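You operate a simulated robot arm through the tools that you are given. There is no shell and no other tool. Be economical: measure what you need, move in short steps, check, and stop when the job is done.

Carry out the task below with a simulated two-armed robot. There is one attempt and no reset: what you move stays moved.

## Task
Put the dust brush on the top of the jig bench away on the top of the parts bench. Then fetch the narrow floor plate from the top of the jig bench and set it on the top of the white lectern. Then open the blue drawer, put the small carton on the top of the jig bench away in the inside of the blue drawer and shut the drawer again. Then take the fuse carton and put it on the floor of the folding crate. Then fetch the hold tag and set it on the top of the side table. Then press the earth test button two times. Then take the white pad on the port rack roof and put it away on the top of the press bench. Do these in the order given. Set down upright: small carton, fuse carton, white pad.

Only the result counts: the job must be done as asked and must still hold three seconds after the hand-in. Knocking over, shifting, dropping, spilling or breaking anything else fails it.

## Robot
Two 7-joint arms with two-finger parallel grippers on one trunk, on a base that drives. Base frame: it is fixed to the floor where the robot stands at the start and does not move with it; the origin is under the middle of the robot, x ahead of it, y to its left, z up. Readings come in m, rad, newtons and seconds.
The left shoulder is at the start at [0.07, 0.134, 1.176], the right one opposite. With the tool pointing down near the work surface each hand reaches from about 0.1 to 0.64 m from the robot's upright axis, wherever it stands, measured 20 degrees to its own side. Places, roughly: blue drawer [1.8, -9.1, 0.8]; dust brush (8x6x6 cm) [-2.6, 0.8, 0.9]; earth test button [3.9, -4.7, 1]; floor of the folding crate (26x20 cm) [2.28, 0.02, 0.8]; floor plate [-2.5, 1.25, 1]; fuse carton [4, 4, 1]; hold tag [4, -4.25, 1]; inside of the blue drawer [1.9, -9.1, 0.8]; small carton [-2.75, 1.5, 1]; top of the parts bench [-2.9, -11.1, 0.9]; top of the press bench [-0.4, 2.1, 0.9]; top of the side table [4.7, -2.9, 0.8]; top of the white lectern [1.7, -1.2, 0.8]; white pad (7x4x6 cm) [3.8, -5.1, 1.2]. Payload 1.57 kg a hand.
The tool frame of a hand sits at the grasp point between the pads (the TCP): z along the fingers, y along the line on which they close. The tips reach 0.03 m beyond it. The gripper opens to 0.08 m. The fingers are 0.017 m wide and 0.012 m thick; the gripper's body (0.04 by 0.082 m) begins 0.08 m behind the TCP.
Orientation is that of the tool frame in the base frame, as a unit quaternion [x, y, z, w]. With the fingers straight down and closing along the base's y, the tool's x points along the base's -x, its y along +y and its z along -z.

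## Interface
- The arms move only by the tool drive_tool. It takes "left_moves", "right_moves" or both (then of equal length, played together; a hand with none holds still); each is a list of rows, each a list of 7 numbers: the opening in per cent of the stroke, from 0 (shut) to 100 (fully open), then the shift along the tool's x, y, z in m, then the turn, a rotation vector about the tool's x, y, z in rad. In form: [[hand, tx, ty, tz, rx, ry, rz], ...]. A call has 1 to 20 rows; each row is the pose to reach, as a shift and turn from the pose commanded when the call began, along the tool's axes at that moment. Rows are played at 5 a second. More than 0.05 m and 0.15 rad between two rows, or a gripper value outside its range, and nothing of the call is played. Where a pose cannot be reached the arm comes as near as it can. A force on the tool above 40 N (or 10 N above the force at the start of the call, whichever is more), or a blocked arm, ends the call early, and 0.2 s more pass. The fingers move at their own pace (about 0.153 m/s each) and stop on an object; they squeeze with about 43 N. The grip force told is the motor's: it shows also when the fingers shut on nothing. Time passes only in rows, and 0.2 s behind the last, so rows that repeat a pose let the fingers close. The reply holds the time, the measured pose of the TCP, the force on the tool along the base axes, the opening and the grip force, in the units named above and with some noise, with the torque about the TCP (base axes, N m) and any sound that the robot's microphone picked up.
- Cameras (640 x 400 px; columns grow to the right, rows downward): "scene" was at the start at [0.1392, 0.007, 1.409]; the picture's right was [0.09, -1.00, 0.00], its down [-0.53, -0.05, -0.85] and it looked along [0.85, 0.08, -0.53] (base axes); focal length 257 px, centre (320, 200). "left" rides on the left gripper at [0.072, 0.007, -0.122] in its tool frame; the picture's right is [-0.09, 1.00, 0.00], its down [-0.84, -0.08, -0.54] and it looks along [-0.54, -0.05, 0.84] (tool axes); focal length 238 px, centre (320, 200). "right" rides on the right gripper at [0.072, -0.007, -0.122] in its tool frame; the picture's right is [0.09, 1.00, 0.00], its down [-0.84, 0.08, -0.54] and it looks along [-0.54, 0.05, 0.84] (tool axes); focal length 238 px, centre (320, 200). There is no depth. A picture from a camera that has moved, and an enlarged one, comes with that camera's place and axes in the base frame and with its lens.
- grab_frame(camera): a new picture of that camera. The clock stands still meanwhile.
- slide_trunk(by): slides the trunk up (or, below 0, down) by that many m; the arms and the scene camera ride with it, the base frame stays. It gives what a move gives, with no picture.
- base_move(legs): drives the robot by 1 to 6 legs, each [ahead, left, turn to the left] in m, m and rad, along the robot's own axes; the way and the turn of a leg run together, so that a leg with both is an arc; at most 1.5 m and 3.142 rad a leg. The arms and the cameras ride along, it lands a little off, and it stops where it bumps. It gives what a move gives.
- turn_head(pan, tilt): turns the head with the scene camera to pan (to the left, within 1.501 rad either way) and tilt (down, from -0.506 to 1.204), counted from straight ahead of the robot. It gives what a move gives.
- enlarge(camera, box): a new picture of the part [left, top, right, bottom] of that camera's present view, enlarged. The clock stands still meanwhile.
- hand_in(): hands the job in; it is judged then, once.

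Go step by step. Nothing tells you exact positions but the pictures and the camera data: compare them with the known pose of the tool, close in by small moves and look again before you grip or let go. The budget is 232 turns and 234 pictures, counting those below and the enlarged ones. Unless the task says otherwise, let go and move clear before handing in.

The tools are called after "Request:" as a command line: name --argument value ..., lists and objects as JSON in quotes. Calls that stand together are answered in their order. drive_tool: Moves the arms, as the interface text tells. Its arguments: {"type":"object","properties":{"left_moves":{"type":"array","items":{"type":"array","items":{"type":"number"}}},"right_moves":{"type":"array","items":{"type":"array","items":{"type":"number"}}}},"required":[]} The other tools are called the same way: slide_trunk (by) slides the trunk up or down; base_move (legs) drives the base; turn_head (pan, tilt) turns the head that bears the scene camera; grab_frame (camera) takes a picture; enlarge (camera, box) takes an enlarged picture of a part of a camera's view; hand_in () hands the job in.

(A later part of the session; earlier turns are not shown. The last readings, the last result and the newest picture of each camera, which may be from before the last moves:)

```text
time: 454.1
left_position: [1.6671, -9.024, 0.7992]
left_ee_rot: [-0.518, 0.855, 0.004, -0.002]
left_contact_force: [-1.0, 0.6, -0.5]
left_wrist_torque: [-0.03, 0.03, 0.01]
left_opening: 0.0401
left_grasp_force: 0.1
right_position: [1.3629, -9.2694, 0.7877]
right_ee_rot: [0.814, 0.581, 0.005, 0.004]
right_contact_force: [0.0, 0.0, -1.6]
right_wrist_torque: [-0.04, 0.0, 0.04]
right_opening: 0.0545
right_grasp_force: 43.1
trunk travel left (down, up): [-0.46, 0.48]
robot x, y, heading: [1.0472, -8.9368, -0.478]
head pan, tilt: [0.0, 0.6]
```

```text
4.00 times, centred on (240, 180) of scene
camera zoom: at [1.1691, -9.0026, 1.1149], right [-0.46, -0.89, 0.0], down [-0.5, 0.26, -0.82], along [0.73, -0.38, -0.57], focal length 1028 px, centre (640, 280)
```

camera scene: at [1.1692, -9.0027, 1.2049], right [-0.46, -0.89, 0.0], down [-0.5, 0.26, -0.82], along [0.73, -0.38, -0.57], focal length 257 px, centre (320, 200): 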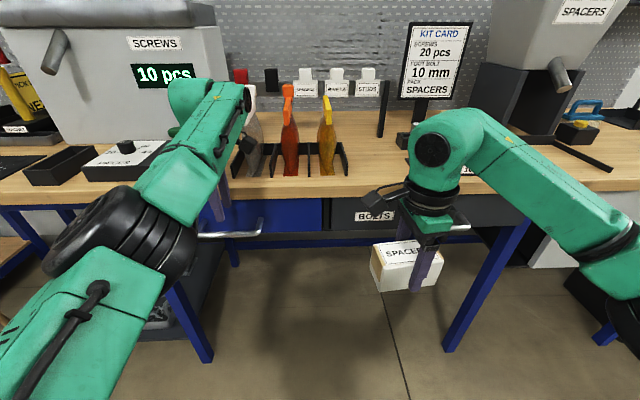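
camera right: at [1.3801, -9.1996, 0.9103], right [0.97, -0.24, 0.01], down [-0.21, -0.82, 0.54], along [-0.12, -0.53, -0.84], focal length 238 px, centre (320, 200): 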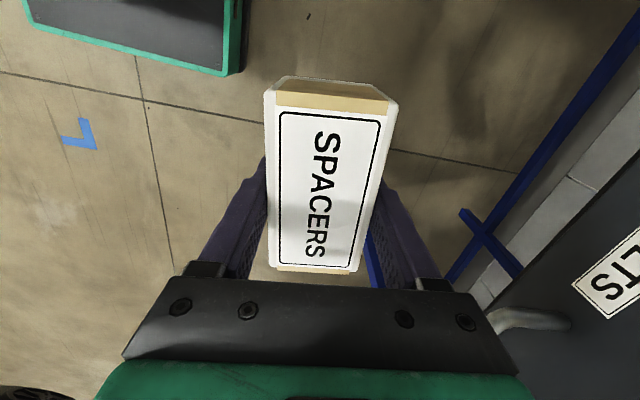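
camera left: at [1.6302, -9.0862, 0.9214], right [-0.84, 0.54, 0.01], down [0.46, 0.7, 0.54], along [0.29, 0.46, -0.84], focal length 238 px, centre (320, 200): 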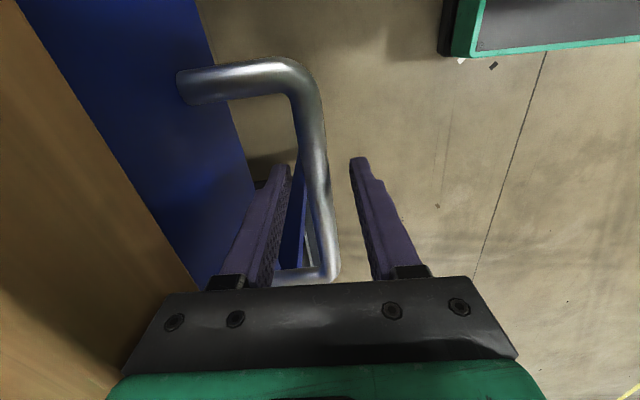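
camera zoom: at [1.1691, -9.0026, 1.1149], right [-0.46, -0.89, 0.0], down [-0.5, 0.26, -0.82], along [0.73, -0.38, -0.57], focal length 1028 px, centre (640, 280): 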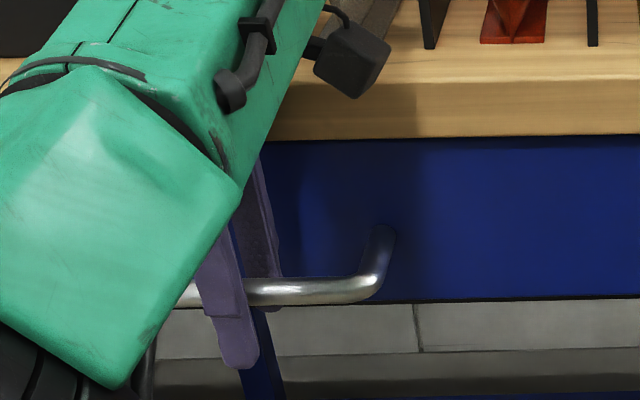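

The bar lies between the fingers at TCP height. I close on it.

Request:
drive_tool --left_moves '[[30, 0, 0, 0, 0, 0, 0], [10, 0, 0, 0, 0, 0, 0], [0, 0, 0, 0, 0, 0, 0], [0, 0, 0, 0, 0, 0, 0]]'

Request:
base_move --legs '[[-0.1, 0, 0]]'

Request:
grab_frame --camera "left"

Request:
grab_frame --camera "scene"

```text
time: 455.1
left_position: [1.6676, -9.025, 0.7999]
left_ee_rot: [-0.518, 0.855, 0.003, -0.003]
left_contact_force: [1.1, -0.7, 0.9]
left_wrist_torque: [-0.06, 0.04, 0.59]
left_opening: 0.0155
left_grasp_force: 31.0
right_position: [1.3638, -9.2714, 0.7881]
right_ee_rot: [0.815, 0.579, 0.004, 0.004]
right_contact_force: [-0.6, 0.2, -1.4]
right_wrist_torque: [-0.02, 0.03, 0.02]
right_opening: 0.0543
right_grasp_force: 43.0
trunk travel left (down, up): [-0.46, 0.48]
robot x, y, heading: [1.0486, -8.9355, -0.48]
head pan, tilt: [0.0, 0.6]
```

```text
time: 456.2
left_position: [1.578, -8.9825, 0.7998]
left_ee_rot: [-0.517, 0.856, 0.003, -0.003]
left_contact_force: [-6.4, -17.5, -3.7]
left_wrist_torque: [-0.32, 0.16, 0.53]
left_opening: 0.0152
left_grasp_force: 30.7
right_position: [1.2765, -9.2268, 0.7873]
right_ee_rot: [0.815, 0.58, 0.007, 0.004]
right_contact_force: [-0.4, 1.0, -0.7]
right_wrist_torque: [-0.03, 0.03, 0.02]
right_opening: 0.0545
right_grasp_force: 43.0
trunk travel left (down, up): [-0.46, 0.48]
robot x, y, heading: [0.9609, -8.8896, -0.481]
head pan, tilt: [0.0, 0.6]
```

```text
118 pictures are left
camera left: at [1.5413, -9.0439, 0.9211], right [-0.84, 0.54, 0.01], down [0.46, 0.7, 0.54], along [0.29, 0.46, -0.84], focal length 238 px, centre (320, 200)
```

left: 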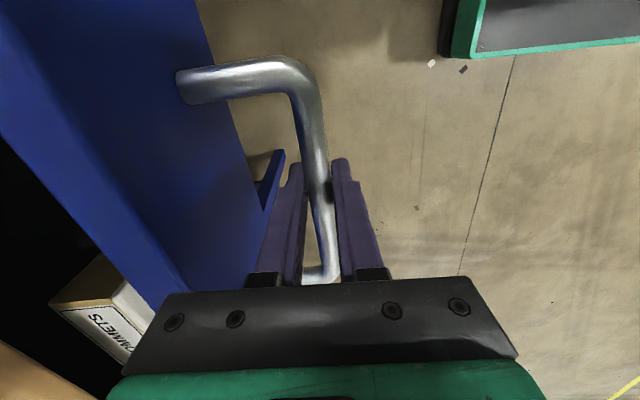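

```text
117 pictures are left
camera scene: at [1.0806, -8.96, 1.1147], right [-0.46, -0.89, 0.0], down [-0.5, 0.26, -0.82], along [0.73, -0.38, -0.57], focal length 257 px, centre (320, 200)
```

scene: 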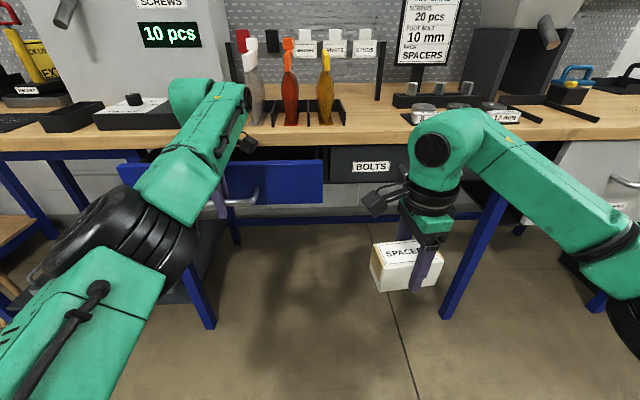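

The drawer is coming out; a box already lies in its left part. I pull 13 cm more.

Request:
base_move --legs '[[-0.13, 0, 0]]'

Request:
grab_frame --camera "left"

Request:
grab_frame --camera "scene"

```text
time: 457.5
left_position: [1.4634, -8.926, 0.8005]
left_ee_rot: [-0.516, 0.857, 0.002, -0.003]
left_contact_force: [-6.3, -17.5, 0.3]
left_wrist_torque: [-0.05, -0.04, 0.54]
left_opening: 0.0156
left_grasp_force: 31.1
right_position: [1.16, -9.1682, 0.7858]
right_ee_rot: [0.815, 0.58, 0.006, 0.003]
right_contact_force: [0.0, -0.6, -1.6]
right_wrist_torque: [0.01, 0.01, -0.03]
right_opening: 0.0546
right_grasp_force: 42.9
trunk travel left (down, up): [-0.46, 0.48]
robot x, y, heading: [0.8436, -8.8329, -0.485]
head pan, tilt: [0.0, 0.6]
```

```text
116 pictures are left
camera left: at [1.4254, -8.9861, 0.9219], right [-0.84, 0.55, 0.01], down [0.46, 0.7, 0.54], along [0.29, 0.46, -0.84], focal length 238 px, centre (320, 200)
```

left: 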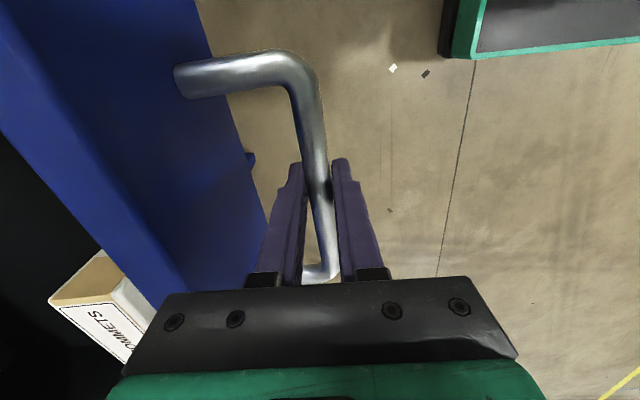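

```text
115 pictures are left
camera scene: at [0.965, -8.9005, 1.1149], right [-0.47, -0.88, 0.0], down [-0.5, 0.27, -0.82], along [0.73, -0.38, -0.57], focal length 257 px, centre (320, 200)
```

scene: 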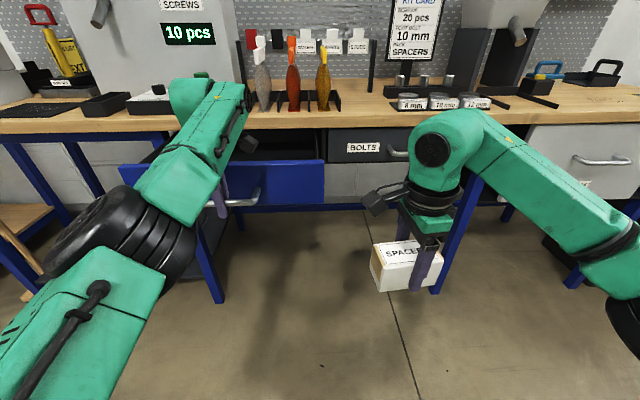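

Opened by 23 cm. I release the bar and raise the trunk clear.

Request:
drive_tool --left_moves '[[30, 0, 0, 0, 0, 0, 0], [50, 0, 0, 0, 0, 0, 0], [50, 0, 0, 0, 0, 0, 0]]'

Request:
slide_trunk --by 0.3

Request:
grab_frame --camera "scene"

Request:
grab_frame --camera "left"

```text
time: 458.3
left_position: [1.4649, -8.9227, 0.7991]
left_ee_rot: [-0.516, 0.857, 0.002, -0.004]
left_contact_force: [0.1, -0.1, 0.0]
left_wrist_torque: [0.01, 0.03, -0.02]
left_opening: 0.0401
left_grasp_force: 0.1
right_position: [1.1602, -9.165, 0.7868]
right_ee_rot: [0.815, 0.579, 0.005, 0.004]
right_contact_force: [-0.1, -0.1, -2.4]
right_wrist_torque: [-0.02, 0.0, 0.0]
right_opening: 0.0543
right_grasp_force: 42.9
trunk travel left (down, up): [-0.46, 0.48]
robot x, y, heading: [0.8474, -8.8279, -0.487]
head pan, tilt: [0.0, 0.6]
```

```text
time: 461.3
left_position: [1.4644, -8.9229, 1.0992]
left_ee_rot: [-0.516, 0.857, 0.001, -0.004]
left_contact_force: [0.0, -0.3, 0.2]
left_wrist_torque: [0.0, -0.03, -0.04]
left_opening: 0.0401
left_grasp_force: 0.0
right_position: [1.1608, -9.1657, 1.0869]
right_ee_rot: [0.815, 0.58, 0.004, 0.004]
right_contact_force: [-0.7, -0.7, -1.3]
right_wrist_torque: [0.0, -0.01, -0.01]
right_opening: 0.0544
right_grasp_force: 43.3
trunk travel left (down, up): [-0.76, 0.18]
robot x, y, heading: [0.8456, -8.8312, -0.487]
head pan, tilt: [0.0, 0.6]
```

```text
114 pictures are left
camera scene: at [0.9667, -8.8972, 1.4148], right [-0.47, -0.88, 0.0], down [-0.5, 0.26, -0.82], along [0.73, -0.38, -0.57], focal length 257 px, centre (320, 200)
```

scene: 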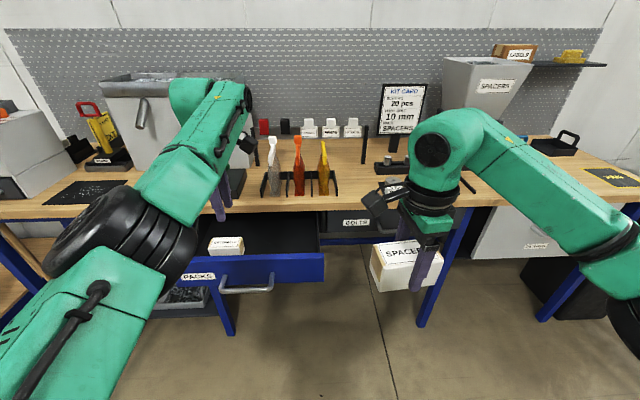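

```text
113 pictures are left
camera left: at [1.4268, -8.9835, 1.2214], right [-0.84, 0.55, 0.01], down [0.46, 0.7, 0.54], along [0.29, 0.45, -0.84], focal length 238 px, centre (320, 200)
```

left: 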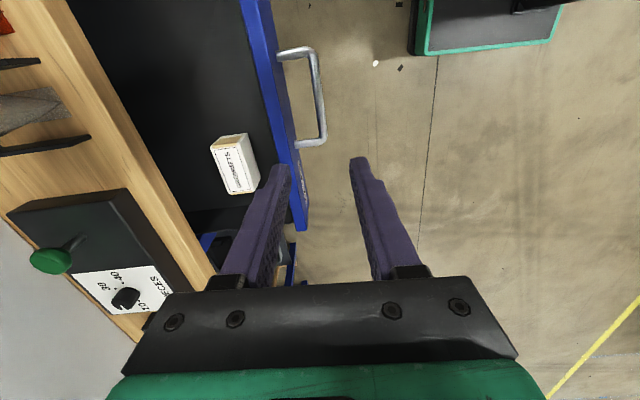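

The right part of the drawer is free; I will set the carton at about (1.568,-9.080). I shift the base left and forward so the right hand can reach it.

Request:
base_move --legs '[[0, 0.2, 0], [0.2, 0, 0]]'

Request:
grab_frame --camera "scene"

```text
time: 464.1
left_position: [1.7331, -8.8403, 1.1009]
left_ee_rot: [-0.516, 0.857, 0.001, -0.004]
left_contact_force: [0.1, 0.1, -0.6]
left_wrist_torque: [0.03, 0.01, 0.0]
left_opening: 0.04
left_grasp_force: 0.0
right_position: [1.4291, -9.0807, 1.0877]
right_ee_rot: [0.816, 0.578, 0.006, 0.004]
right_contact_force: [-0.5, 0.0, -1.0]
right_wrist_torque: [-0.04, 0.0, 0.01]
right_opening: 0.0546
right_grasp_force: 43.1
trunk travel left (down, up): [-0.76, 0.18]
robot x, y, heading: [1.1127, -8.7487, -0.483]
head pan, tilt: [0.0, 0.6]
```

```text
112 pictures are left
camera scene: at [1.2338, -8.8138, 1.4152], right [-0.47, -0.88, 0.0], down [-0.5, 0.26, -0.83], along [0.73, -0.39, -0.56], focal length 257 px, centre (320, 200)
```

scene: 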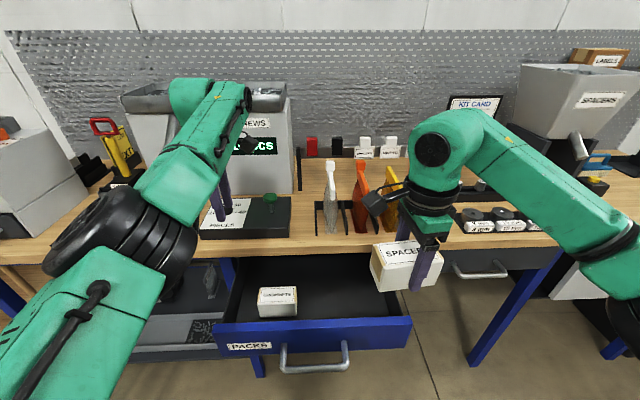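

Request:
drive_tool --right_moves '[[40, 0.012, 0.033, 0, 0, 0, 0.04], [40, 0.024, 0.066, 0, 0, 0, 0.08], [40, 0.036, 0.099, 0, 0, 0, 0.12], [40, 0.047, 0.131, 0, 0, 0, 0.15]]'

Request:
grab_frame --camera "scene"

Request:
grab_frame --camera "right"

```text
time: 465.1
left_position: [1.7354, -8.8389, 1.0981]
left_ee_rot: [-0.516, 0.857, 0.001, -0.005]
left_contact_force: [0.1, 0.2, -0.1]
left_wrist_torque: [-0.02, 0.02, 0.02]
left_opening: 0.04
left_grasp_force: 0.0
right_position: [1.5719, -9.0802, 1.0875]
right_ee_rot: [0.856, 0.516, 0.005, 0.004]
right_contact_force: [0.5, 0.2, -1.3]
right_wrist_torque: [-0.04, -0.01, -0.02]
right_opening: 0.0544
right_grasp_force: 43.5
trunk travel left (down, up): [-0.76, 0.18]
robot x, y, heading: [1.1113, -8.7511, -0.481]
head pan, tilt: [0.0, 0.6]
```

```text
111 pictures are left
camera scene: at [1.238, -8.8132, 1.4148], right [-0.47, -0.88, 0.0], down [-0.5, 0.26, -0.82], along [0.73, -0.39, -0.57], focal length 257 px, centre (320, 200)
```

scene: 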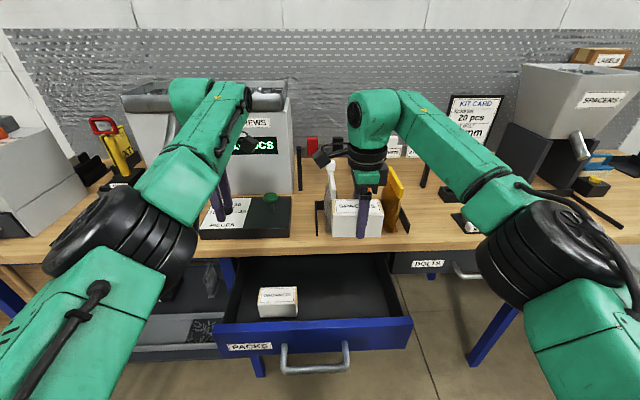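

```text
110 pictures are left
camera right: at [1.5987, -9.0128, 1.211], right [0.92, -0.38, 0.01], down [-0.33, -0.77, 0.54], along [-0.2, -0.5, -0.84], focal length 238 px, centre (320, 200)
```

right: 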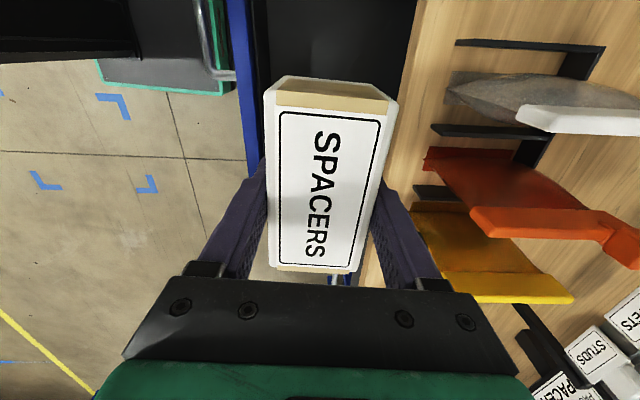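

The carton hangs over the free part of the drawer. I lower it with the right arm.

Request:
drive_tool --right_moves '[[40, 0, 0, 0.04, 0, 0, 0], [40, 0, 0, 0.08, 0, 0, 0], [40, 0, 0, 0.12, 0, 0, 0], [40, 0, 0, 0.16, 0, 0, 0], [40, 0, 0, 0.2, 0, 0, 0]]'

Request:
grab_frame --camera "scene"

Request:
grab_frame --camera "right"

```text
time: 466.3
left_position: [1.7347, -8.8393, 1.0995]
left_ee_rot: [-0.515, 0.857, 0.002, -0.005]
left_contact_force: [0.2, 0.3, 0.7]
left_wrist_torque: [-0.02, 0.03, -0.03]
left_opening: 0.0402
left_grasp_force: 0.1
right_position: [1.574, -9.0836, 0.8876]
right_ee_rot: [0.856, 0.518, 0.006, 0.003]
right_contact_force: [-0.6, -0.4, -1.7]
right_wrist_torque: [-0.03, 0.0, -0.01]
right_opening: 0.0546
right_grasp_force: 42.8
trunk travel left (down, up): [-0.76, 0.18]
robot x, y, heading: [1.1173, -8.7508, -0.489]
head pan, tilt: [0.0, 0.6]
```

```text
109 pictures are left
camera scene: at [1.2374, -8.8148, 1.4148], right [-0.47, -0.88, 0.0], down [-0.5, 0.26, -0.82], along [0.73, -0.38, -0.57], focal length 257 px, centre (320, 200)
```

scene: 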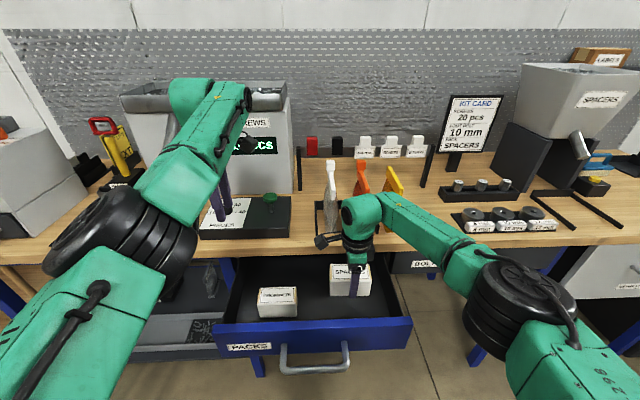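

```text
108 pictures are left
camera right: at [1.6003, -9.0152, 1.0094], right [0.92, -0.38, 0.01], down [-0.33, -0.78, 0.54], along [-0.2, -0.5, -0.84], focal length 238 px, centre (320, 200)
```

right: 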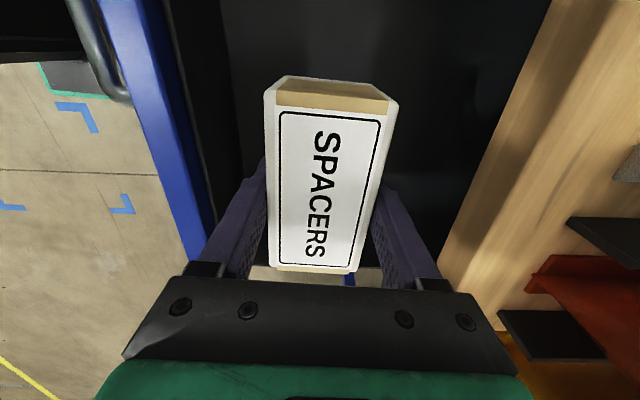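

Request:
drive_tool --right_moves '[[40, 0, 0, 0.03, 0, 0, 0], [40, 0, 0, 0.06, 0, 0, 0], [40, 0, 0, 0.075, 0, 0, 0]]'

Request:
grab_frame --camera "right"

```text
time: 467.1
left_position: [1.734, -8.8396, 1.0998]
left_ee_rot: [-0.516, 0.857, 0.002, -0.004]
left_contact_force: [-0.8, 0.0, 0.0]
left_wrist_torque: [0.03, -0.02, -0.03]
left_opening: 0.04
left_grasp_force: 0.0
right_position: [1.5706, -9.0816, 0.812]
right_ee_rot: [0.857, 0.516, 0.005, 0.004]
right_contact_force: [-0.2, -0.4, -2.4]
right_wrist_torque: [-0.01, 0.0, 0.01]
right_opening: 0.0546
right_grasp_force: 42.9
trunk travel left (down, up): [-0.76, 0.18]
robot x, y, heading: [1.1144, -8.7451, -0.485]
head pan, tilt: [0.0, 0.6]
```

```text
107 pictures are left
camera right: at [1.5976, -9.015, 0.9346], right [0.92, -0.38, 0.01], down [-0.33, -0.78, 0.54], along [-0.2, -0.5, -0.84], focal length 238 px, centre (320, 200)
```

right: 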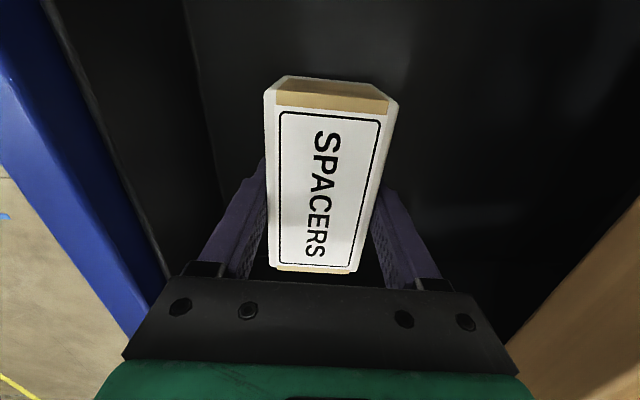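

Request:
drive_tool --right_moves '[[40, 0, 0, 0.008, 0, 0, 0], [40, 0, 0, 0.016, 0, 0, 0]]'

```text
time: 467.7
left_position: [1.7335, -8.8394, 1.0999]
left_ee_rot: [-0.516, 0.857, 0.002, -0.004]
left_contact_force: [0.0, 0.3, -1.1]
left_wrist_torque: [0.01, -0.02, -0.01]
left_opening: 0.0398
left_grasp_force: 0.2
right_position: [1.5703, -9.0824, 0.7968]
right_ee_rot: [0.856, 0.517, 0.005, 0.004]
right_contact_force: [1.1, 0.0, -0.2]
right_wrist_torque: [-0.03, 0.08, 0.04]
right_opening: 0.0544
right_grasp_force: 42.9
trunk travel left (down, up): [-0.76, 0.18]
robot x, y, heading: [1.1103, -8.7478, -0.485]
head pan, tilt: [0.0, 0.6]
```

Request:
drive_tool --right_moves '[[40, 0, 0, 0.003, 0, 0, 0], [40, 0, 0, 0.005, 0, 0, 0]]'

```text
time: 468.3
left_position: [1.7304, -8.8395, 1.1023]
left_ee_rot: [-0.516, 0.857, 0.0, -0.004]
left_contact_force: [-0.1, 1.0, -0.1]
left_wrist_torque: [-0.03, -0.02, -0.01]
left_opening: 0.04
left_grasp_force: 0.0
right_position: [1.5719, -9.0829, 0.7968]
right_ee_rot: [0.857, 0.516, 0.007, 0.008]
right_contact_force: [-0.7, -7.6, 27.4]
right_wrist_torque: [-0.44, 0.99, 0.13]
right_opening: 0.0543
right_grasp_force: 43.1
trunk travel left (down, up): [-0.76, 0.18]
robot x, y, heading: [1.1152, -8.7465, -0.484]
head pan, tilt: [0.0, 0.6]
```

Touching the drawer floor. I ease up, open, and rise.

Request:
drive_tool --right_moves '[[40, 0, 0, -0.003, 0, 0, 0], [75, 0, 0, -0.003, 0, 0, 0], [85, 0, 0, -0.003, 0, 0, 0], [85, 0, 0, -0.04, 0, 0, 0], [85, 0, 0, -0.08, 0, 0, 0], [85, 0, 0, -0.12, 0, 0, 0], [85, 0, 0, -0.16, 0, 0, 0], [85, 0, 0, -0.2, 0, 0, 0], [85, 0, 0, -0.24, 0, 0, 0], [85, 0, 0, -0.28, 0, 0, 0]]'

Request:
grab_frame --camera "scene"

Request:
grab_frame --camera "right"

```text
time: 470.5
left_position: [1.7332, -8.8393, 1.0992]
left_ee_rot: [-0.515, 0.857, 0.002, -0.004]
left_contact_force: [-0.3, 0.2, 0.0]
left_wrist_torque: [0.0, -0.01, 0.0]
left_opening: 0.0401
left_grasp_force: 0.0
right_position: [1.5738, -9.0814, 1.0743]
right_ee_rot: [0.856, 0.517, 0.006, 0.003]
right_contact_force: [-0.4, 0.8, 0.6]
right_wrist_torque: [-0.02, 0.0, 0.03]
right_opening: 0.0681
right_grasp_force: 0.1
trunk travel left (down, up): [-0.76, 0.18]
robot x, y, heading: [1.1131, -8.7513, -0.483]
head pan, tilt: [0.0, 0.6]
```

```text
106 pictures are left
camera scene: at [1.2355, -8.8136, 1.4149], right [-0.47, -0.88, 0.0], down [-0.5, 0.26, -0.83], along [0.73, -0.39, -0.56], focal length 257 px, centre (320, 200)
```

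scene: 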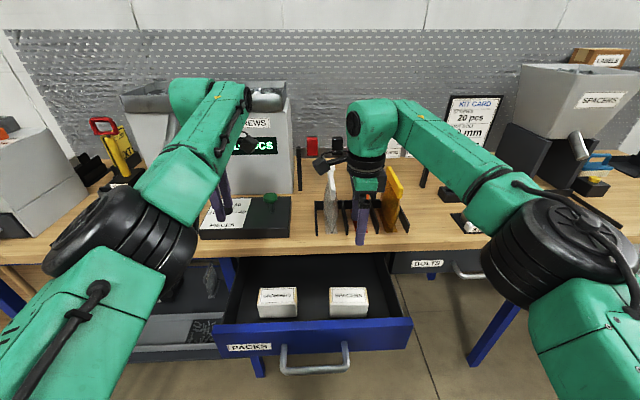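

```text
105 pictures are left
camera right: at [1.5992, -9.014, 1.1966], right [0.92, -0.38, 0.01], down [-0.33, -0.78, 0.54], along [-0.2, -0.5, -0.84], focal length 238 px, centre (320, 200)
```

right: 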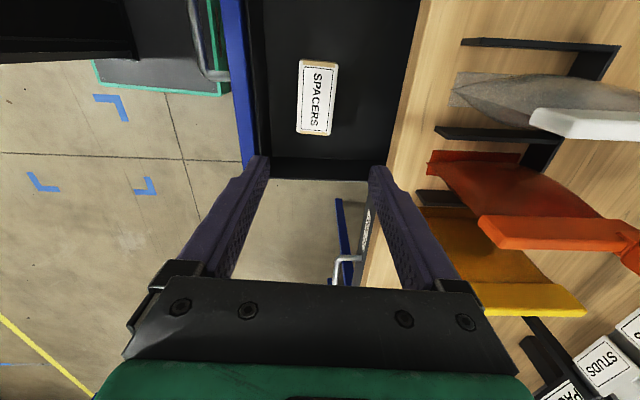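

The carton stands upright in the drawer. I pull the right hand back and bring the closed left hand in front of the bar to push the drawer shut.

Request:
drive_tool --right_moves '[[85, 0, -0.04, 0, 0, 0, 0], [85, 0, -0.08, 0, 0, 0, 0], [85, -0.03, -0.11, 0, 0, 0, 0], [85, -0.05, -0.14, 0, 0, 0, 0]]' --left_moves '[[30, 0, 0, 0, 0, 0, 0], [10, 0, 0, 0, 0, 0, 0], [0, 0, 0, 0, 0, 0, 0], [0, 0, 0, 0, 0, 0, 0]]'

Request:
base_move --legs '[[-0.25, 0, 0], [0, -0.2, 0]]'

Request:
slide_trunk --by -0.2

Request:
grab_frame --camera "left"

Request:
grab_frame --camera "scene"

```text
time: 471.5
left_position: [1.7314, -8.8417, 1.1015]
left_ee_rot: [-0.517, 0.856, 0.001, -0.003]
left_contact_force: [-0.5, 0.1, -0.2]
left_wrist_torque: [0.02, -0.03, 0.0]
left_opening: 0.0
left_grasp_force: 21.2
right_position: [1.4195, -9.0654, 1.0697]
right_ee_rot: [0.857, 0.516, 0.006, 0.004]
right_contact_force: [-1.2, 0.3, 1.1]
right_wrist_torque: [0.03, 0.02, 0.05]
right_opening: 0.0679
right_grasp_force: 0.1
trunk travel left (down, up): [-0.76, 0.18]
robot x, y, heading: [1.1165, -8.7501, -0.487]
head pan, tilt: [0.0, 0.6]
```

```text
time: 474.5
left_position: [1.4291, -8.9131, 1.0985]
left_ee_rot: [-0.513, 0.858, 0.001, -0.005]
left_contact_force: [-0.1, 0.4, -0.4]
left_wrist_torque: [0.0, 0.0, -0.01]
left_opening: 0.0
left_grasp_force: 21.6
right_position: [1.1163, -9.1351, 1.0699]
right_ee_rot: [0.858, 0.513, 0.005, 0.004]
right_contact_force: [0.1, -1.0, -0.5]
right_wrist_torque: [0.0, 0.04, 0.02]
right_opening: 0.068
right_grasp_force: 0.1
trunk travel left (down, up): [-0.76, 0.18]
robot x, y, heading: [0.8119, -8.8225, -0.49]
head pan, tilt: [0.0, 0.6]
```

```text
time: 476.6
left_position: [1.4282, -8.9134, 0.8996]
left_ee_rot: [-0.513, 0.859, 0.002, -0.004]
left_contact_force: [-0.8, -0.2, 0.5]
left_wrist_torque: [0.02, -0.04, -0.03]
left_opening: 0.0001
left_grasp_force: 21.4
right_position: [1.1143, -9.1372, 0.8696]
right_ee_rot: [0.858, 0.513, 0.006, 0.004]
right_contact_force: [-0.8, -0.6, 0.5]
right_wrist_torque: [-0.02, 0.03, 0.01]
right_opening: 0.068
right_grasp_force: 0.1
trunk travel left (down, up): [-0.56, 0.38]
robot x, y, heading: [0.8091, -8.8161, -0.496]
head pan, tilt: [0.0, 0.6]
```

```text
104 pictures are left
camera left: at [1.3902, -8.9744, 1.0218], right [-0.83, 0.55, 0.01], down [0.47, 0.7, 0.54], along [0.29, 0.45, -0.84], focal length 238 px, centre (320, 200)
```

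left: 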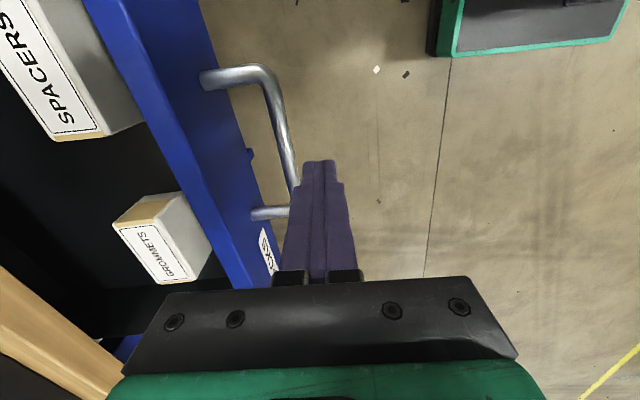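

```text
103 pictures are left
camera scene: at [0.9305, -8.885, 1.215], right [-0.47, -0.88, 0.0], down [-0.5, 0.27, -0.83], along [0.73, -0.39, -0.56], focal length 257 px, centre (320, 200)
```

scene: 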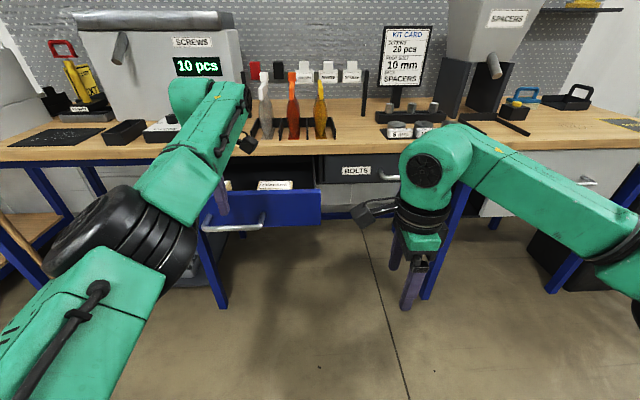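

The closed fingers are just in front of the bar. I lower 10 cm and push by driving forward.

Request:
slide_trunk --by -0.1

Request:
base_move --legs '[[0.2, 0, 0]]'

Request:
grab_frame --camera "left"

Request:
grab_frame --camera "scene"

```text
time: 478.0
left_position: [1.4276, -8.9137, 0.7987]
left_ee_rot: [-0.513, 0.858, 0.001, -0.004]
left_contact_force: [-0.7, -0.2, 0.3]
left_wrist_torque: [-0.02, 0.0, 0.01]
left_opening: 0.0
left_grasp_force: 21.4
right_position: [1.1151, -9.136, 0.7697]
right_ee_rot: [0.858, 0.514, 0.005, 0.004]
right_contact_force: [0.7, 0.5, 0.8]
right_wrist_torque: [0.0, -0.01, 0.0]
right_opening: 0.0679
right_grasp_force: 0.1
trunk travel left (down, up): [-0.46, 0.48]
robot x, y, heading: [0.8095, -8.8208, -0.49]
head pan, tilt: [0.0, 0.6]
```

```text
time: 479.5
left_position: [1.5972, -9.0081, 0.7987]
left_ee_rot: [-0.51, 0.86, 0.002, -0.004]
left_contact_force: [-0.1, -0.3, -0.3]
left_wrist_torque: [0.01, 0.0, 0.01]
left_opening: 0.0003
left_grasp_force: 21.8
right_position: [1.2845, -9.2296, 0.77]
right_ee_rot: [0.859, 0.512, 0.004, 0.003]
right_contact_force: [0.6, 0.7, -0.4]
right_wrist_torque: [0.0, 0.02, -0.01]
right_opening: 0.0682
right_grasp_force: 0.1
trunk travel left (down, up): [-0.46, 0.48]
robot x, y, heading: [0.9766, -8.91, -0.492]
head pan, tilt: [0.0, 0.6]
```

```text
102 pictures are left
camera left: at [1.5594, -9.0687, 0.9213], right [-0.83, 0.56, 0.01], down [0.47, 0.7, 0.54], along [0.29, 0.45, -0.84], focal length 238 px, centre (320, 200)
```

left: 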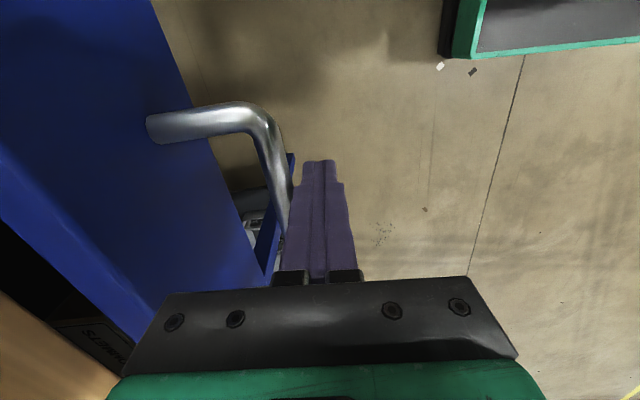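

```text
101 pictures are left
camera scene: at [1.1004, -8.9773, 1.1148], right [-0.48, -0.88, 0.0], down [-0.5, 0.27, -0.82], along [0.72, -0.39, -0.57], focal length 257 px, centre (320, 200)
```

scene: 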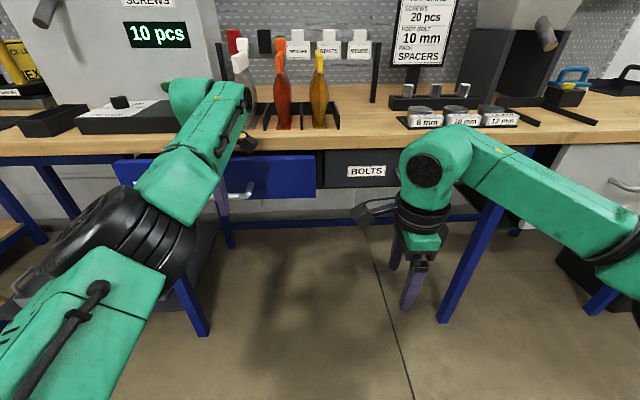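

Request:
base_move --legs '[[0.05, 0, 0]]'

Request:
grab_frame --camera "scene"

Request:
grab_frame --camera "left"

```text
time: 480.4
left_position: [1.643, -9.0335, 0.7991]
left_ee_rot: [-0.51, 0.86, 0.002, -0.004]
left_contact_force: [-0.3, -0.8, -0.2]
left_wrist_torque: [0.01, 0.01, 0.02]
left_opening: 0.0
left_grasp_force: 21.0
right_position: [1.3281, -9.2549, 0.7688]
right_ee_rot: [0.859, 0.512, 0.005, 0.003]
right_contact_force: [0.0, 0.0, -0.1]
right_wrist_torque: [0.02, 0.01, -0.04]
right_opening: 0.068
right_grasp_force: 0.0
trunk travel left (down, up): [-0.46, 0.48]
robot x, y, heading: [1.0206, -8.9365, -0.498]
head pan, tilt: [0.0, 0.6]
```

```text
100 pictures are left
camera scene: at [1.1449, -9.0019, 1.1147], right [-0.48, -0.88, 0.0], down [-0.5, 0.27, -0.82], along [0.72, -0.39, -0.57], focal length 257 px, centre (320, 200)
```

scene: 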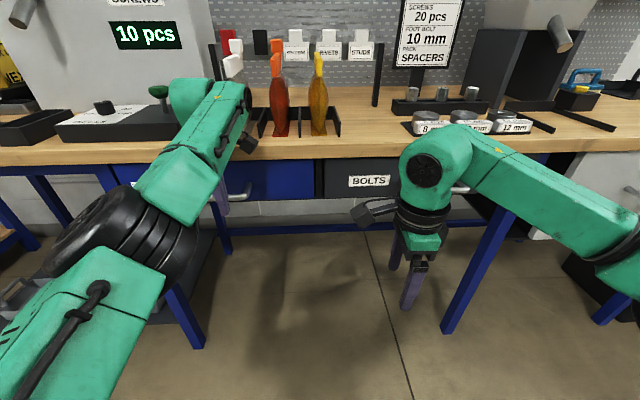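

```text
99 pictures are left
camera left: at [1.6037, -9.0942, 0.921], right [-0.83, 0.56, 0.01], down [0.47, 0.7, 0.54], along [0.3, 0.45, -0.84], focal length 238 px, centre (320, 200)
```

left: 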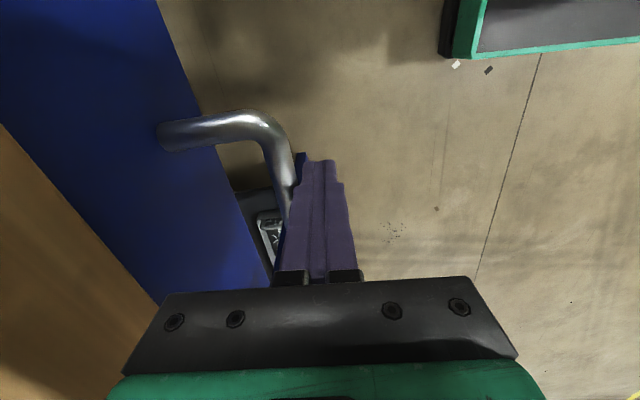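

Request:
base_move --legs '[[0.025, 0, 0]]'

Request:
grab_frame --camera "left"

Request:
enlarge --camera "scene" --box '[220, 130, 380, 230]'

```text
time: 481.3
left_position: [1.6436, -9.034, 0.8005]
left_ee_rot: [-0.512, 0.859, 0.012, -0.009]
left_contact_force: [-13.9, 5.7, 7.7]
left_wrist_torque: [0.06, -0.04, 0.08]
left_opening: 0.0003
left_grasp_force: 21.6
right_position: [1.3339, -9.2583, 0.7714]
right_ee_rot: [0.859, 0.512, 0.007, 0.005]
right_contact_force: [0.2, 0.1, -1.1]
right_wrist_torque: [-0.04, 0.03, 0.01]
right_opening: 0.0682
right_grasp_force: 0.0
trunk travel left (down, up): [-0.46, 0.48]
robot x, y, heading: [1.0331, -8.9409, -0.501]
head pan, tilt: [0.0, 0.6]
stopped in leg 1: the force on the tool passed its limit at 58 N (the readings are from after the stop); the commanded pose is now the measured one
```

```text
98 pictures are left
camera left: at [1.6078, -9.0964, 0.9237], right [-0.83, 0.55, 0.03], down [0.48, 0.69, 0.54], along [0.28, 0.46, -0.84], focal length 238 px, centre (320, 200)
```

left: 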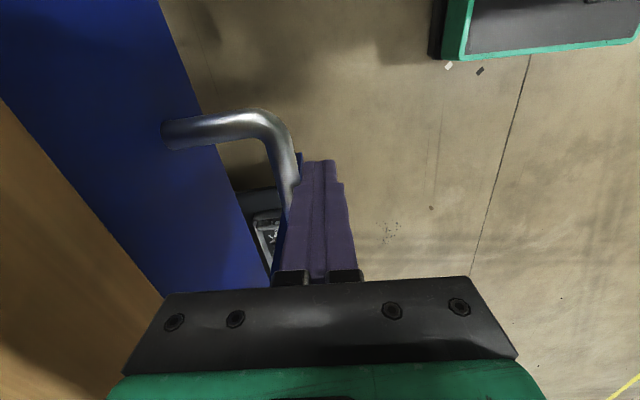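

```text
4.00 times, centred on (300, 180) of scene
camera zoom: at [1.1497, -9.0054, 1.1156], right [-0.48, -0.88, 0.0], down [-0.49, 0.27, -0.83], along [0.73, -0.39, -0.56], focal length 1028 px, centre (400, 280)
```

zoom: 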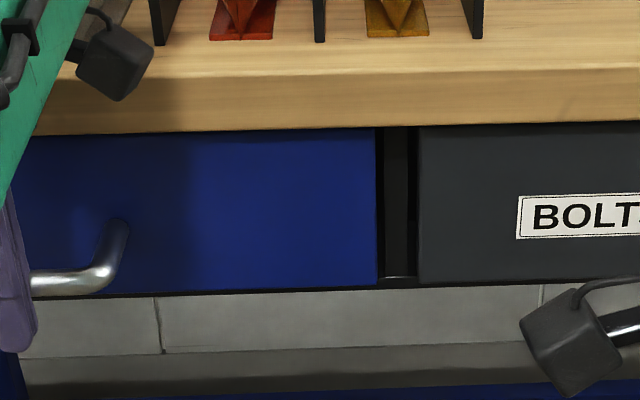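

The drawer is shut tight. I back off, raise the trunk and return the left hand to its normal pose.

Request:
base_move --legs '[[-0.4, 0, 0]]'

Request:
slide_trunk --by 0.45

Request:
drive_tool --left_moves '[[60, 0, 0, 0, 0, 0, 0.143], [100, 0, 0, 0, 0, 0, 0.286], [100, 0, 0, 0, 0, 0, 0.429], [100, 0, 0, 0, 0, 0, 0.571], [100, 0, 0, 0, 0, 0, 0.714], [100, 0, 0, 0, 0, 0, 0.857], [100, 0, 0, 0, 0, 0, 1.0], [100, 0, 0, 0, 0, 0, 1.143], [100, 0, 0, 0, 0, 0, 1.286], [100, 0, 0, 0, 0, 0, 1.429], [100, 0, 0, 0, 0, 0, 1.571]]' --right_moves '[[85, 0, 0, 0, 0, 0, -0.143], [85, 0, 0, 0, 0, 0, -0.286], [85, 0, 0, 0, 0, 0, -0.429], [85, 0, 0, 0, 0, 0, -0.571], [85, 0, 0, 0, 0, 0, -0.714], [85, 0, 0, 0, 0, 0, -0.857], [85, 0, 0, 0, 0, 0, -1.0], [85, 0, 0, 0, 0, 0, -1.143], [85, 0, 0, 0, 0, 0, -1.286], [85, 0, 0, 0, 0, 0, -1.429], [85, 0, 0, 0, 0, 0, -1.571]]'

Request:
enlarge --camera "scene" --box '[160, 100, 480, 300]'

```text
time: 483.8
left_position: [1.2903, -8.8502, 0.7977]
left_ee_rot: [-0.504, 0.863, 0.011, -0.011]
left_contact_force: [0.0, 0.8, -0.3]
left_wrist_torque: [-0.02, 0.02, 0.01]
left_opening: 0.0001
left_grasp_force: 21.3
right_position: [0.9767, -9.0675, 0.7701]
right_ee_rot: [0.864, 0.504, 0.006, 0.005]
right_contact_force: [-0.3, 0.2, -0.7]
right_wrist_torque: [0.0, -0.03, -0.02]
right_opening: 0.0678
right_grasp_force: 0.1
trunk travel left (down, up): [-0.46, 0.48]
robot x, y, heading: [0.6824, -8.7421, -0.516]
head pan, tilt: [0.0, 0.6]
```

```text
refused: 0.45 is not a number from -0.4 to 0.4
```

```text
time: 486.2
left_position: [1.2912, -8.8493, 0.7968]
left_ee_rot: [0.255, 0.967, 0.0, -0.015]
left_contact_force: [-0.6, 0.5, 1.1]
left_wrist_torque: [0.0, 0.04, 0.01]
left_opening: 0.0799
left_grasp_force: 0.0
right_position: [0.9778, -9.0679, 0.7689]
right_ee_rot: [0.253, 0.968, 0.002, 0.006]
right_contact_force: [0.1, 0.8, -0.2]
right_wrist_torque: [0.02, -0.02, 0.01]
right_opening: 0.0681
right_grasp_force: 0.1
trunk travel left (down, up): [-0.46, 0.48]
robot x, y, heading: [0.6791, -8.7439, -0.517]
head pan, tilt: [0.0, 0.6]
```

```text
2.00 times, centred on (320, 200) of scene
camera zoom: at [0.7985, -8.8124, 1.1149], right [-0.49, -0.87, 0.0], down [-0.49, 0.28, -0.82], along [0.72, -0.41, -0.57], focal length 514 px, centre (320, 200)
```

zoom: 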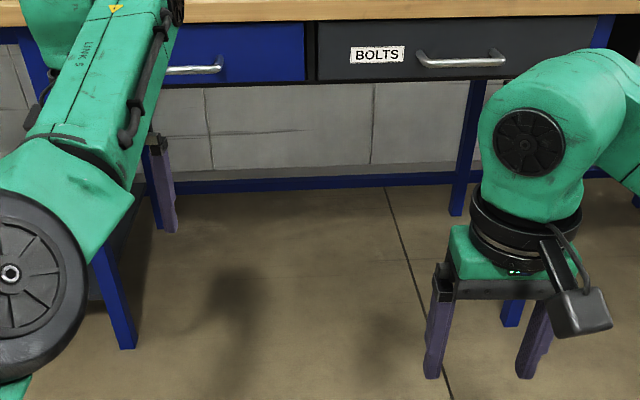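

The drawer is flush. I raise the trunk and drive north along the wall benches.

Request:
slide_trunk --by 0.35

Request:
base_move --legs '[[0, 0, 1.587], [1.3, 0.1, 0], [1.3, 0.1, 0]]'

Request:
turn_head --pan -0.3 --tilt 0.35

Request:
grab_frame --camera "scene"

```text
time: 489.6
left_position: [1.2912, -8.8499, 1.1483]
left_ee_rot: [0.254, 0.967, 0.0, -0.016]
left_contact_force: [0.4, -0.6, 0.7]
left_wrist_torque: [-0.05, -0.01, 0.0]
left_opening: 0.0801
left_grasp_force: 0.0
right_position: [0.9776, -9.0687, 1.1194]
right_ee_rot: [0.255, 0.967, 0.001, 0.006]
right_contact_force: [0.4, -0.4, 0.1]
right_wrist_torque: [-0.03, 0.02, -0.01]
right_opening: 0.0679
right_grasp_force: 0.1
trunk travel left (down, up): [-0.81, 0.13]
robot x, y, heading: [0.6785, -8.7434, -0.516]
head pan, tilt: [0.0, 0.6]
```

```text
time: 506.4
left_position: [1.6719, -5.6497, 1.1489]
left_ee_rot: [-0.552, 0.833, -0.012, -0.011]
left_contact_force: [0.0, 0.5, 0.4]
left_wrist_torque: [0.0, 0.0, 0.02]
left_opening: 0.0799
left_grasp_force: 0.1
right_position: [1.9231, -5.936, 1.1183]
right_ee_rot: [-0.551, 0.834, 0.006, 0.003]
right_contact_force: [0.2, -0.2, 0.0]
right_wrist_torque: [0.0, -0.02, 0.02]
right_opening: 0.0678
right_grasp_force: 0.1
trunk travel left (down, up): [-0.81, 0.13]
robot x, y, heading: [1.632, -6.2721, 1.168]
head pan, tilt: [0.0, 0.6]
```

```text
time: 507.2
left_position: [1.6707, -5.6486, 1.1484]
left_ee_rot: [-0.552, 0.834, -0.012, -0.011]
left_contact_force: [-1.1, 0.5, 0.6]
left_wrist_torque: [-0.02, -0.02, -0.01]
left_opening: 0.0798
left_grasp_force: 0.1
right_position: [1.9241, -5.9352, 1.1196]
right_ee_rot: [-0.551, 0.834, 0.006, 0.003]
right_contact_force: [0.1, 0.3, -1.2]
right_wrist_torque: [0.04, 0.01, 0.01]
right_opening: 0.0681
right_grasp_force: 0.1
trunk travel left (down, up): [-0.81, 0.13]
robot x, y, heading: [1.6341, -6.2735, 1.169]
head pan, tilt: [-0.3, 0.351]
```

```text
95 pictures are left
camera scene: at [1.7135, -6.1533, 1.4876], right [0.76, -0.65, 0.0], down [-0.22, -0.26, -0.94], along [0.61, 0.72, -0.34], focal length 257 px, centre (320, 200)
```

scene: 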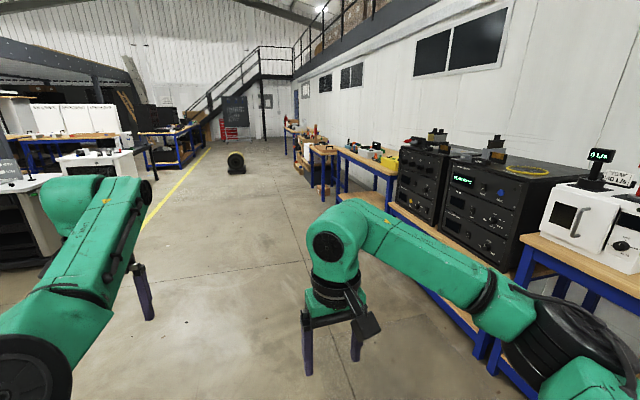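

The port racks stand on the right; the way north is open. I drive on toward the fuse carton.

Request:
base_move --legs '[[1.41, 0.14, 0], [1.41, 0.14, 0], [1.41, 0.14, 0]]'

Request:
turn_head --pan 0 --tilt 0.35

Request:
grab_frame --camera "scene"

```text
time: 527.5
left_position: [2.8871, -1.5755, 1.1475]
left_ee_rot: [-0.553, 0.833, -0.012, -0.011]
left_contact_force: [0.2, 0.3, -0.2]
left_wrist_torque: [0.0, 0.0, 0.01]
left_opening: 0.0803
left_grasp_force: 0.1
right_position: [3.14, -1.8625, 1.1195]
right_ee_rot: [-0.552, 0.834, 0.007, 0.004]
right_contact_force: [-0.3, 0.7, -0.1]
right_wrist_torque: [-0.02, 0.04, -0.03]
right_opening: 0.0684
right_grasp_force: 0.0
trunk travel left (down, up): [-0.81, 0.13]
robot x, y, heading: [2.8523, -2.1954, 1.172]
head pan, tilt: [-0.3, 0.351]
```

```text
time: 528.4
left_position: [2.887, -1.5747, 1.1479]
left_ee_rot: [-0.553, 0.833, -0.012, -0.012]
left_contact_force: [0.3, 0.1, -0.1]
left_wrist_torque: [0.01, -0.01, -0.05]
left_opening: 0.0801
left_grasp_force: 0.1
right_position: [3.1391, -1.8628, 1.1185]
right_ee_rot: [-0.552, 0.834, 0.005, 0.004]
right_contact_force: [0.1, 0.6, -0.1]
right_wrist_torque: [-0.01, 0.0, -0.02]
right_opening: 0.068
right_grasp_force: 0.1
trunk travel left (down, up): [-0.81, 0.13]
robot x, y, heading: [2.8513, -2.1975, 1.173]
head pan, tilt: [0.0, 0.351]
```

```text
94 pictures are left
camera scene: at [2.9063, -2.0655, 1.4876], right [0.92, -0.39, 0.0], down [-0.13, -0.32, -0.94], along [0.37, 0.86, -0.34], focal length 257 px, centre (320, 200)
```

scene: 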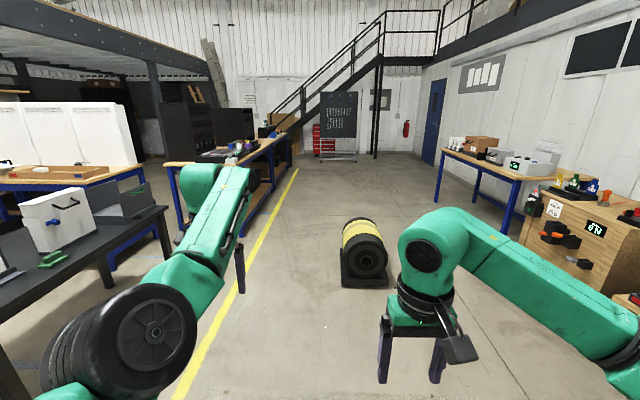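

I pass between the crate table and the floor roll, then along the next bench where the fuse carton should stand.

Request:
base_move --legs '[[1.08, 0.13, 0], [1.08, 0.13, 0], [1.13, 0.015, 0], [1.0, 0, 0]]'

Request:
turn_head --pan 0.5 --tilt 0.4

Request:
grab_frame --camera "scene"

```text
time: 549.0
left_position: [4.1978, 2.4518, 1.1478]
left_ee_rot: [-0.566, 0.824, -0.012, -0.011]
left_contact_force: [-0.3, -0.1, -0.2]
left_wrist_torque: [0.01, -0.01, 0.0]
left_opening: 0.0799
left_grasp_force: 0.0
right_position: [4.4591, 2.1729, 1.1186]
right_ee_rot: [-0.565, 0.825, 0.006, 0.004]
right_contact_force: [0.2, -0.3, -0.3]
right_wrist_torque: [-0.03, 0.0, 0.01]
right_opening: 0.0681
right_grasp_force: 0.1
trunk travel left (down, up): [-0.81, 0.13]
robot x, y, heading: [4.1808, 1.8312, 1.203]
head pan, tilt: [0.0, 0.351]
```

```text
time: 549.9
left_position: [4.199, 2.4527, 1.1481]
left_ee_rot: [-0.565, 0.825, -0.012, -0.011]
left_contact_force: [-0.2, 1.0, 0.3]
left_wrist_torque: [-0.03, 0.01, 0.0]
left_opening: 0.08
left_grasp_force: 0.0
right_position: [4.4601, 2.1736, 1.1191]
right_ee_rot: [-0.565, 0.825, 0.005, 0.004]
right_contact_force: [-0.1, -1.0, -0.9]
right_wrist_torque: [-0.01, 0.02, 0.01]
right_opening: 0.0682
right_grasp_force: 0.1
trunk travel left (down, up): [-0.81, 0.13]
robot x, y, heading: [4.1799, 1.8312, 1.198]
head pan, tilt: [0.499, 0.4]
```

```text
93 pictures are left
camera scene: at [4.1872, 1.9684, 1.4831], right [0.99, 0.13, 0.0], down [0.05, -0.39, -0.92], along [-0.12, 0.91, -0.39], focal length 257 px, centre (320, 200)
```

scene: 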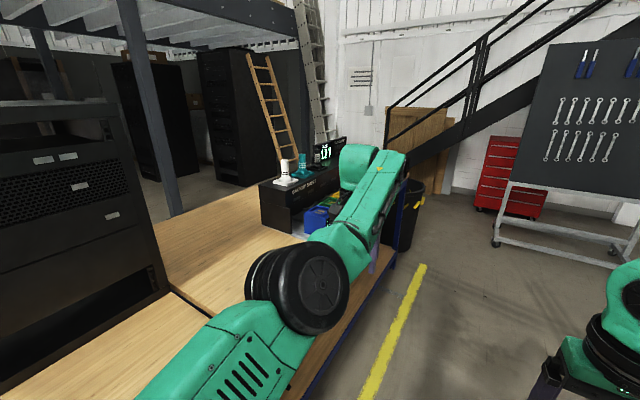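

Request:
enlarge --camera "scene" --box '[230, 120, 430, 245]'

Request:
grab_frame --camera "left"

```text
3.20 times, centred on (330, 182) of scene
camera zoom: at [4.1872, 1.9684, 1.4831], right [0.99, 0.13, 0.0], down [0.05, -0.39, -0.92], along [-0.12, 0.91, -0.39], focal length 822 px, centre (288, 256)
```

zoom: 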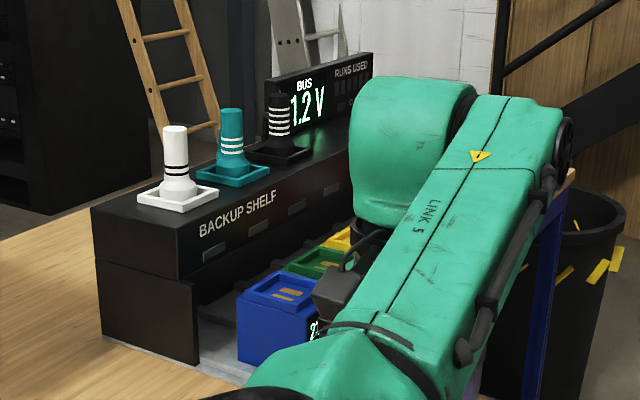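

```text
91 pictures are left
camera left: at [4.1678, 2.3917, 1.2719], right [-0.9, 0.45, -0.01], down [0.38, 0.77, 0.52], along [0.24, 0.46, -0.86], focal length 238 px, centre (320, 200)
```

left: 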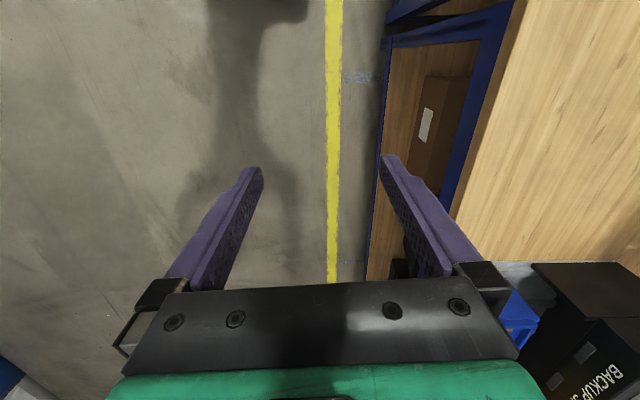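

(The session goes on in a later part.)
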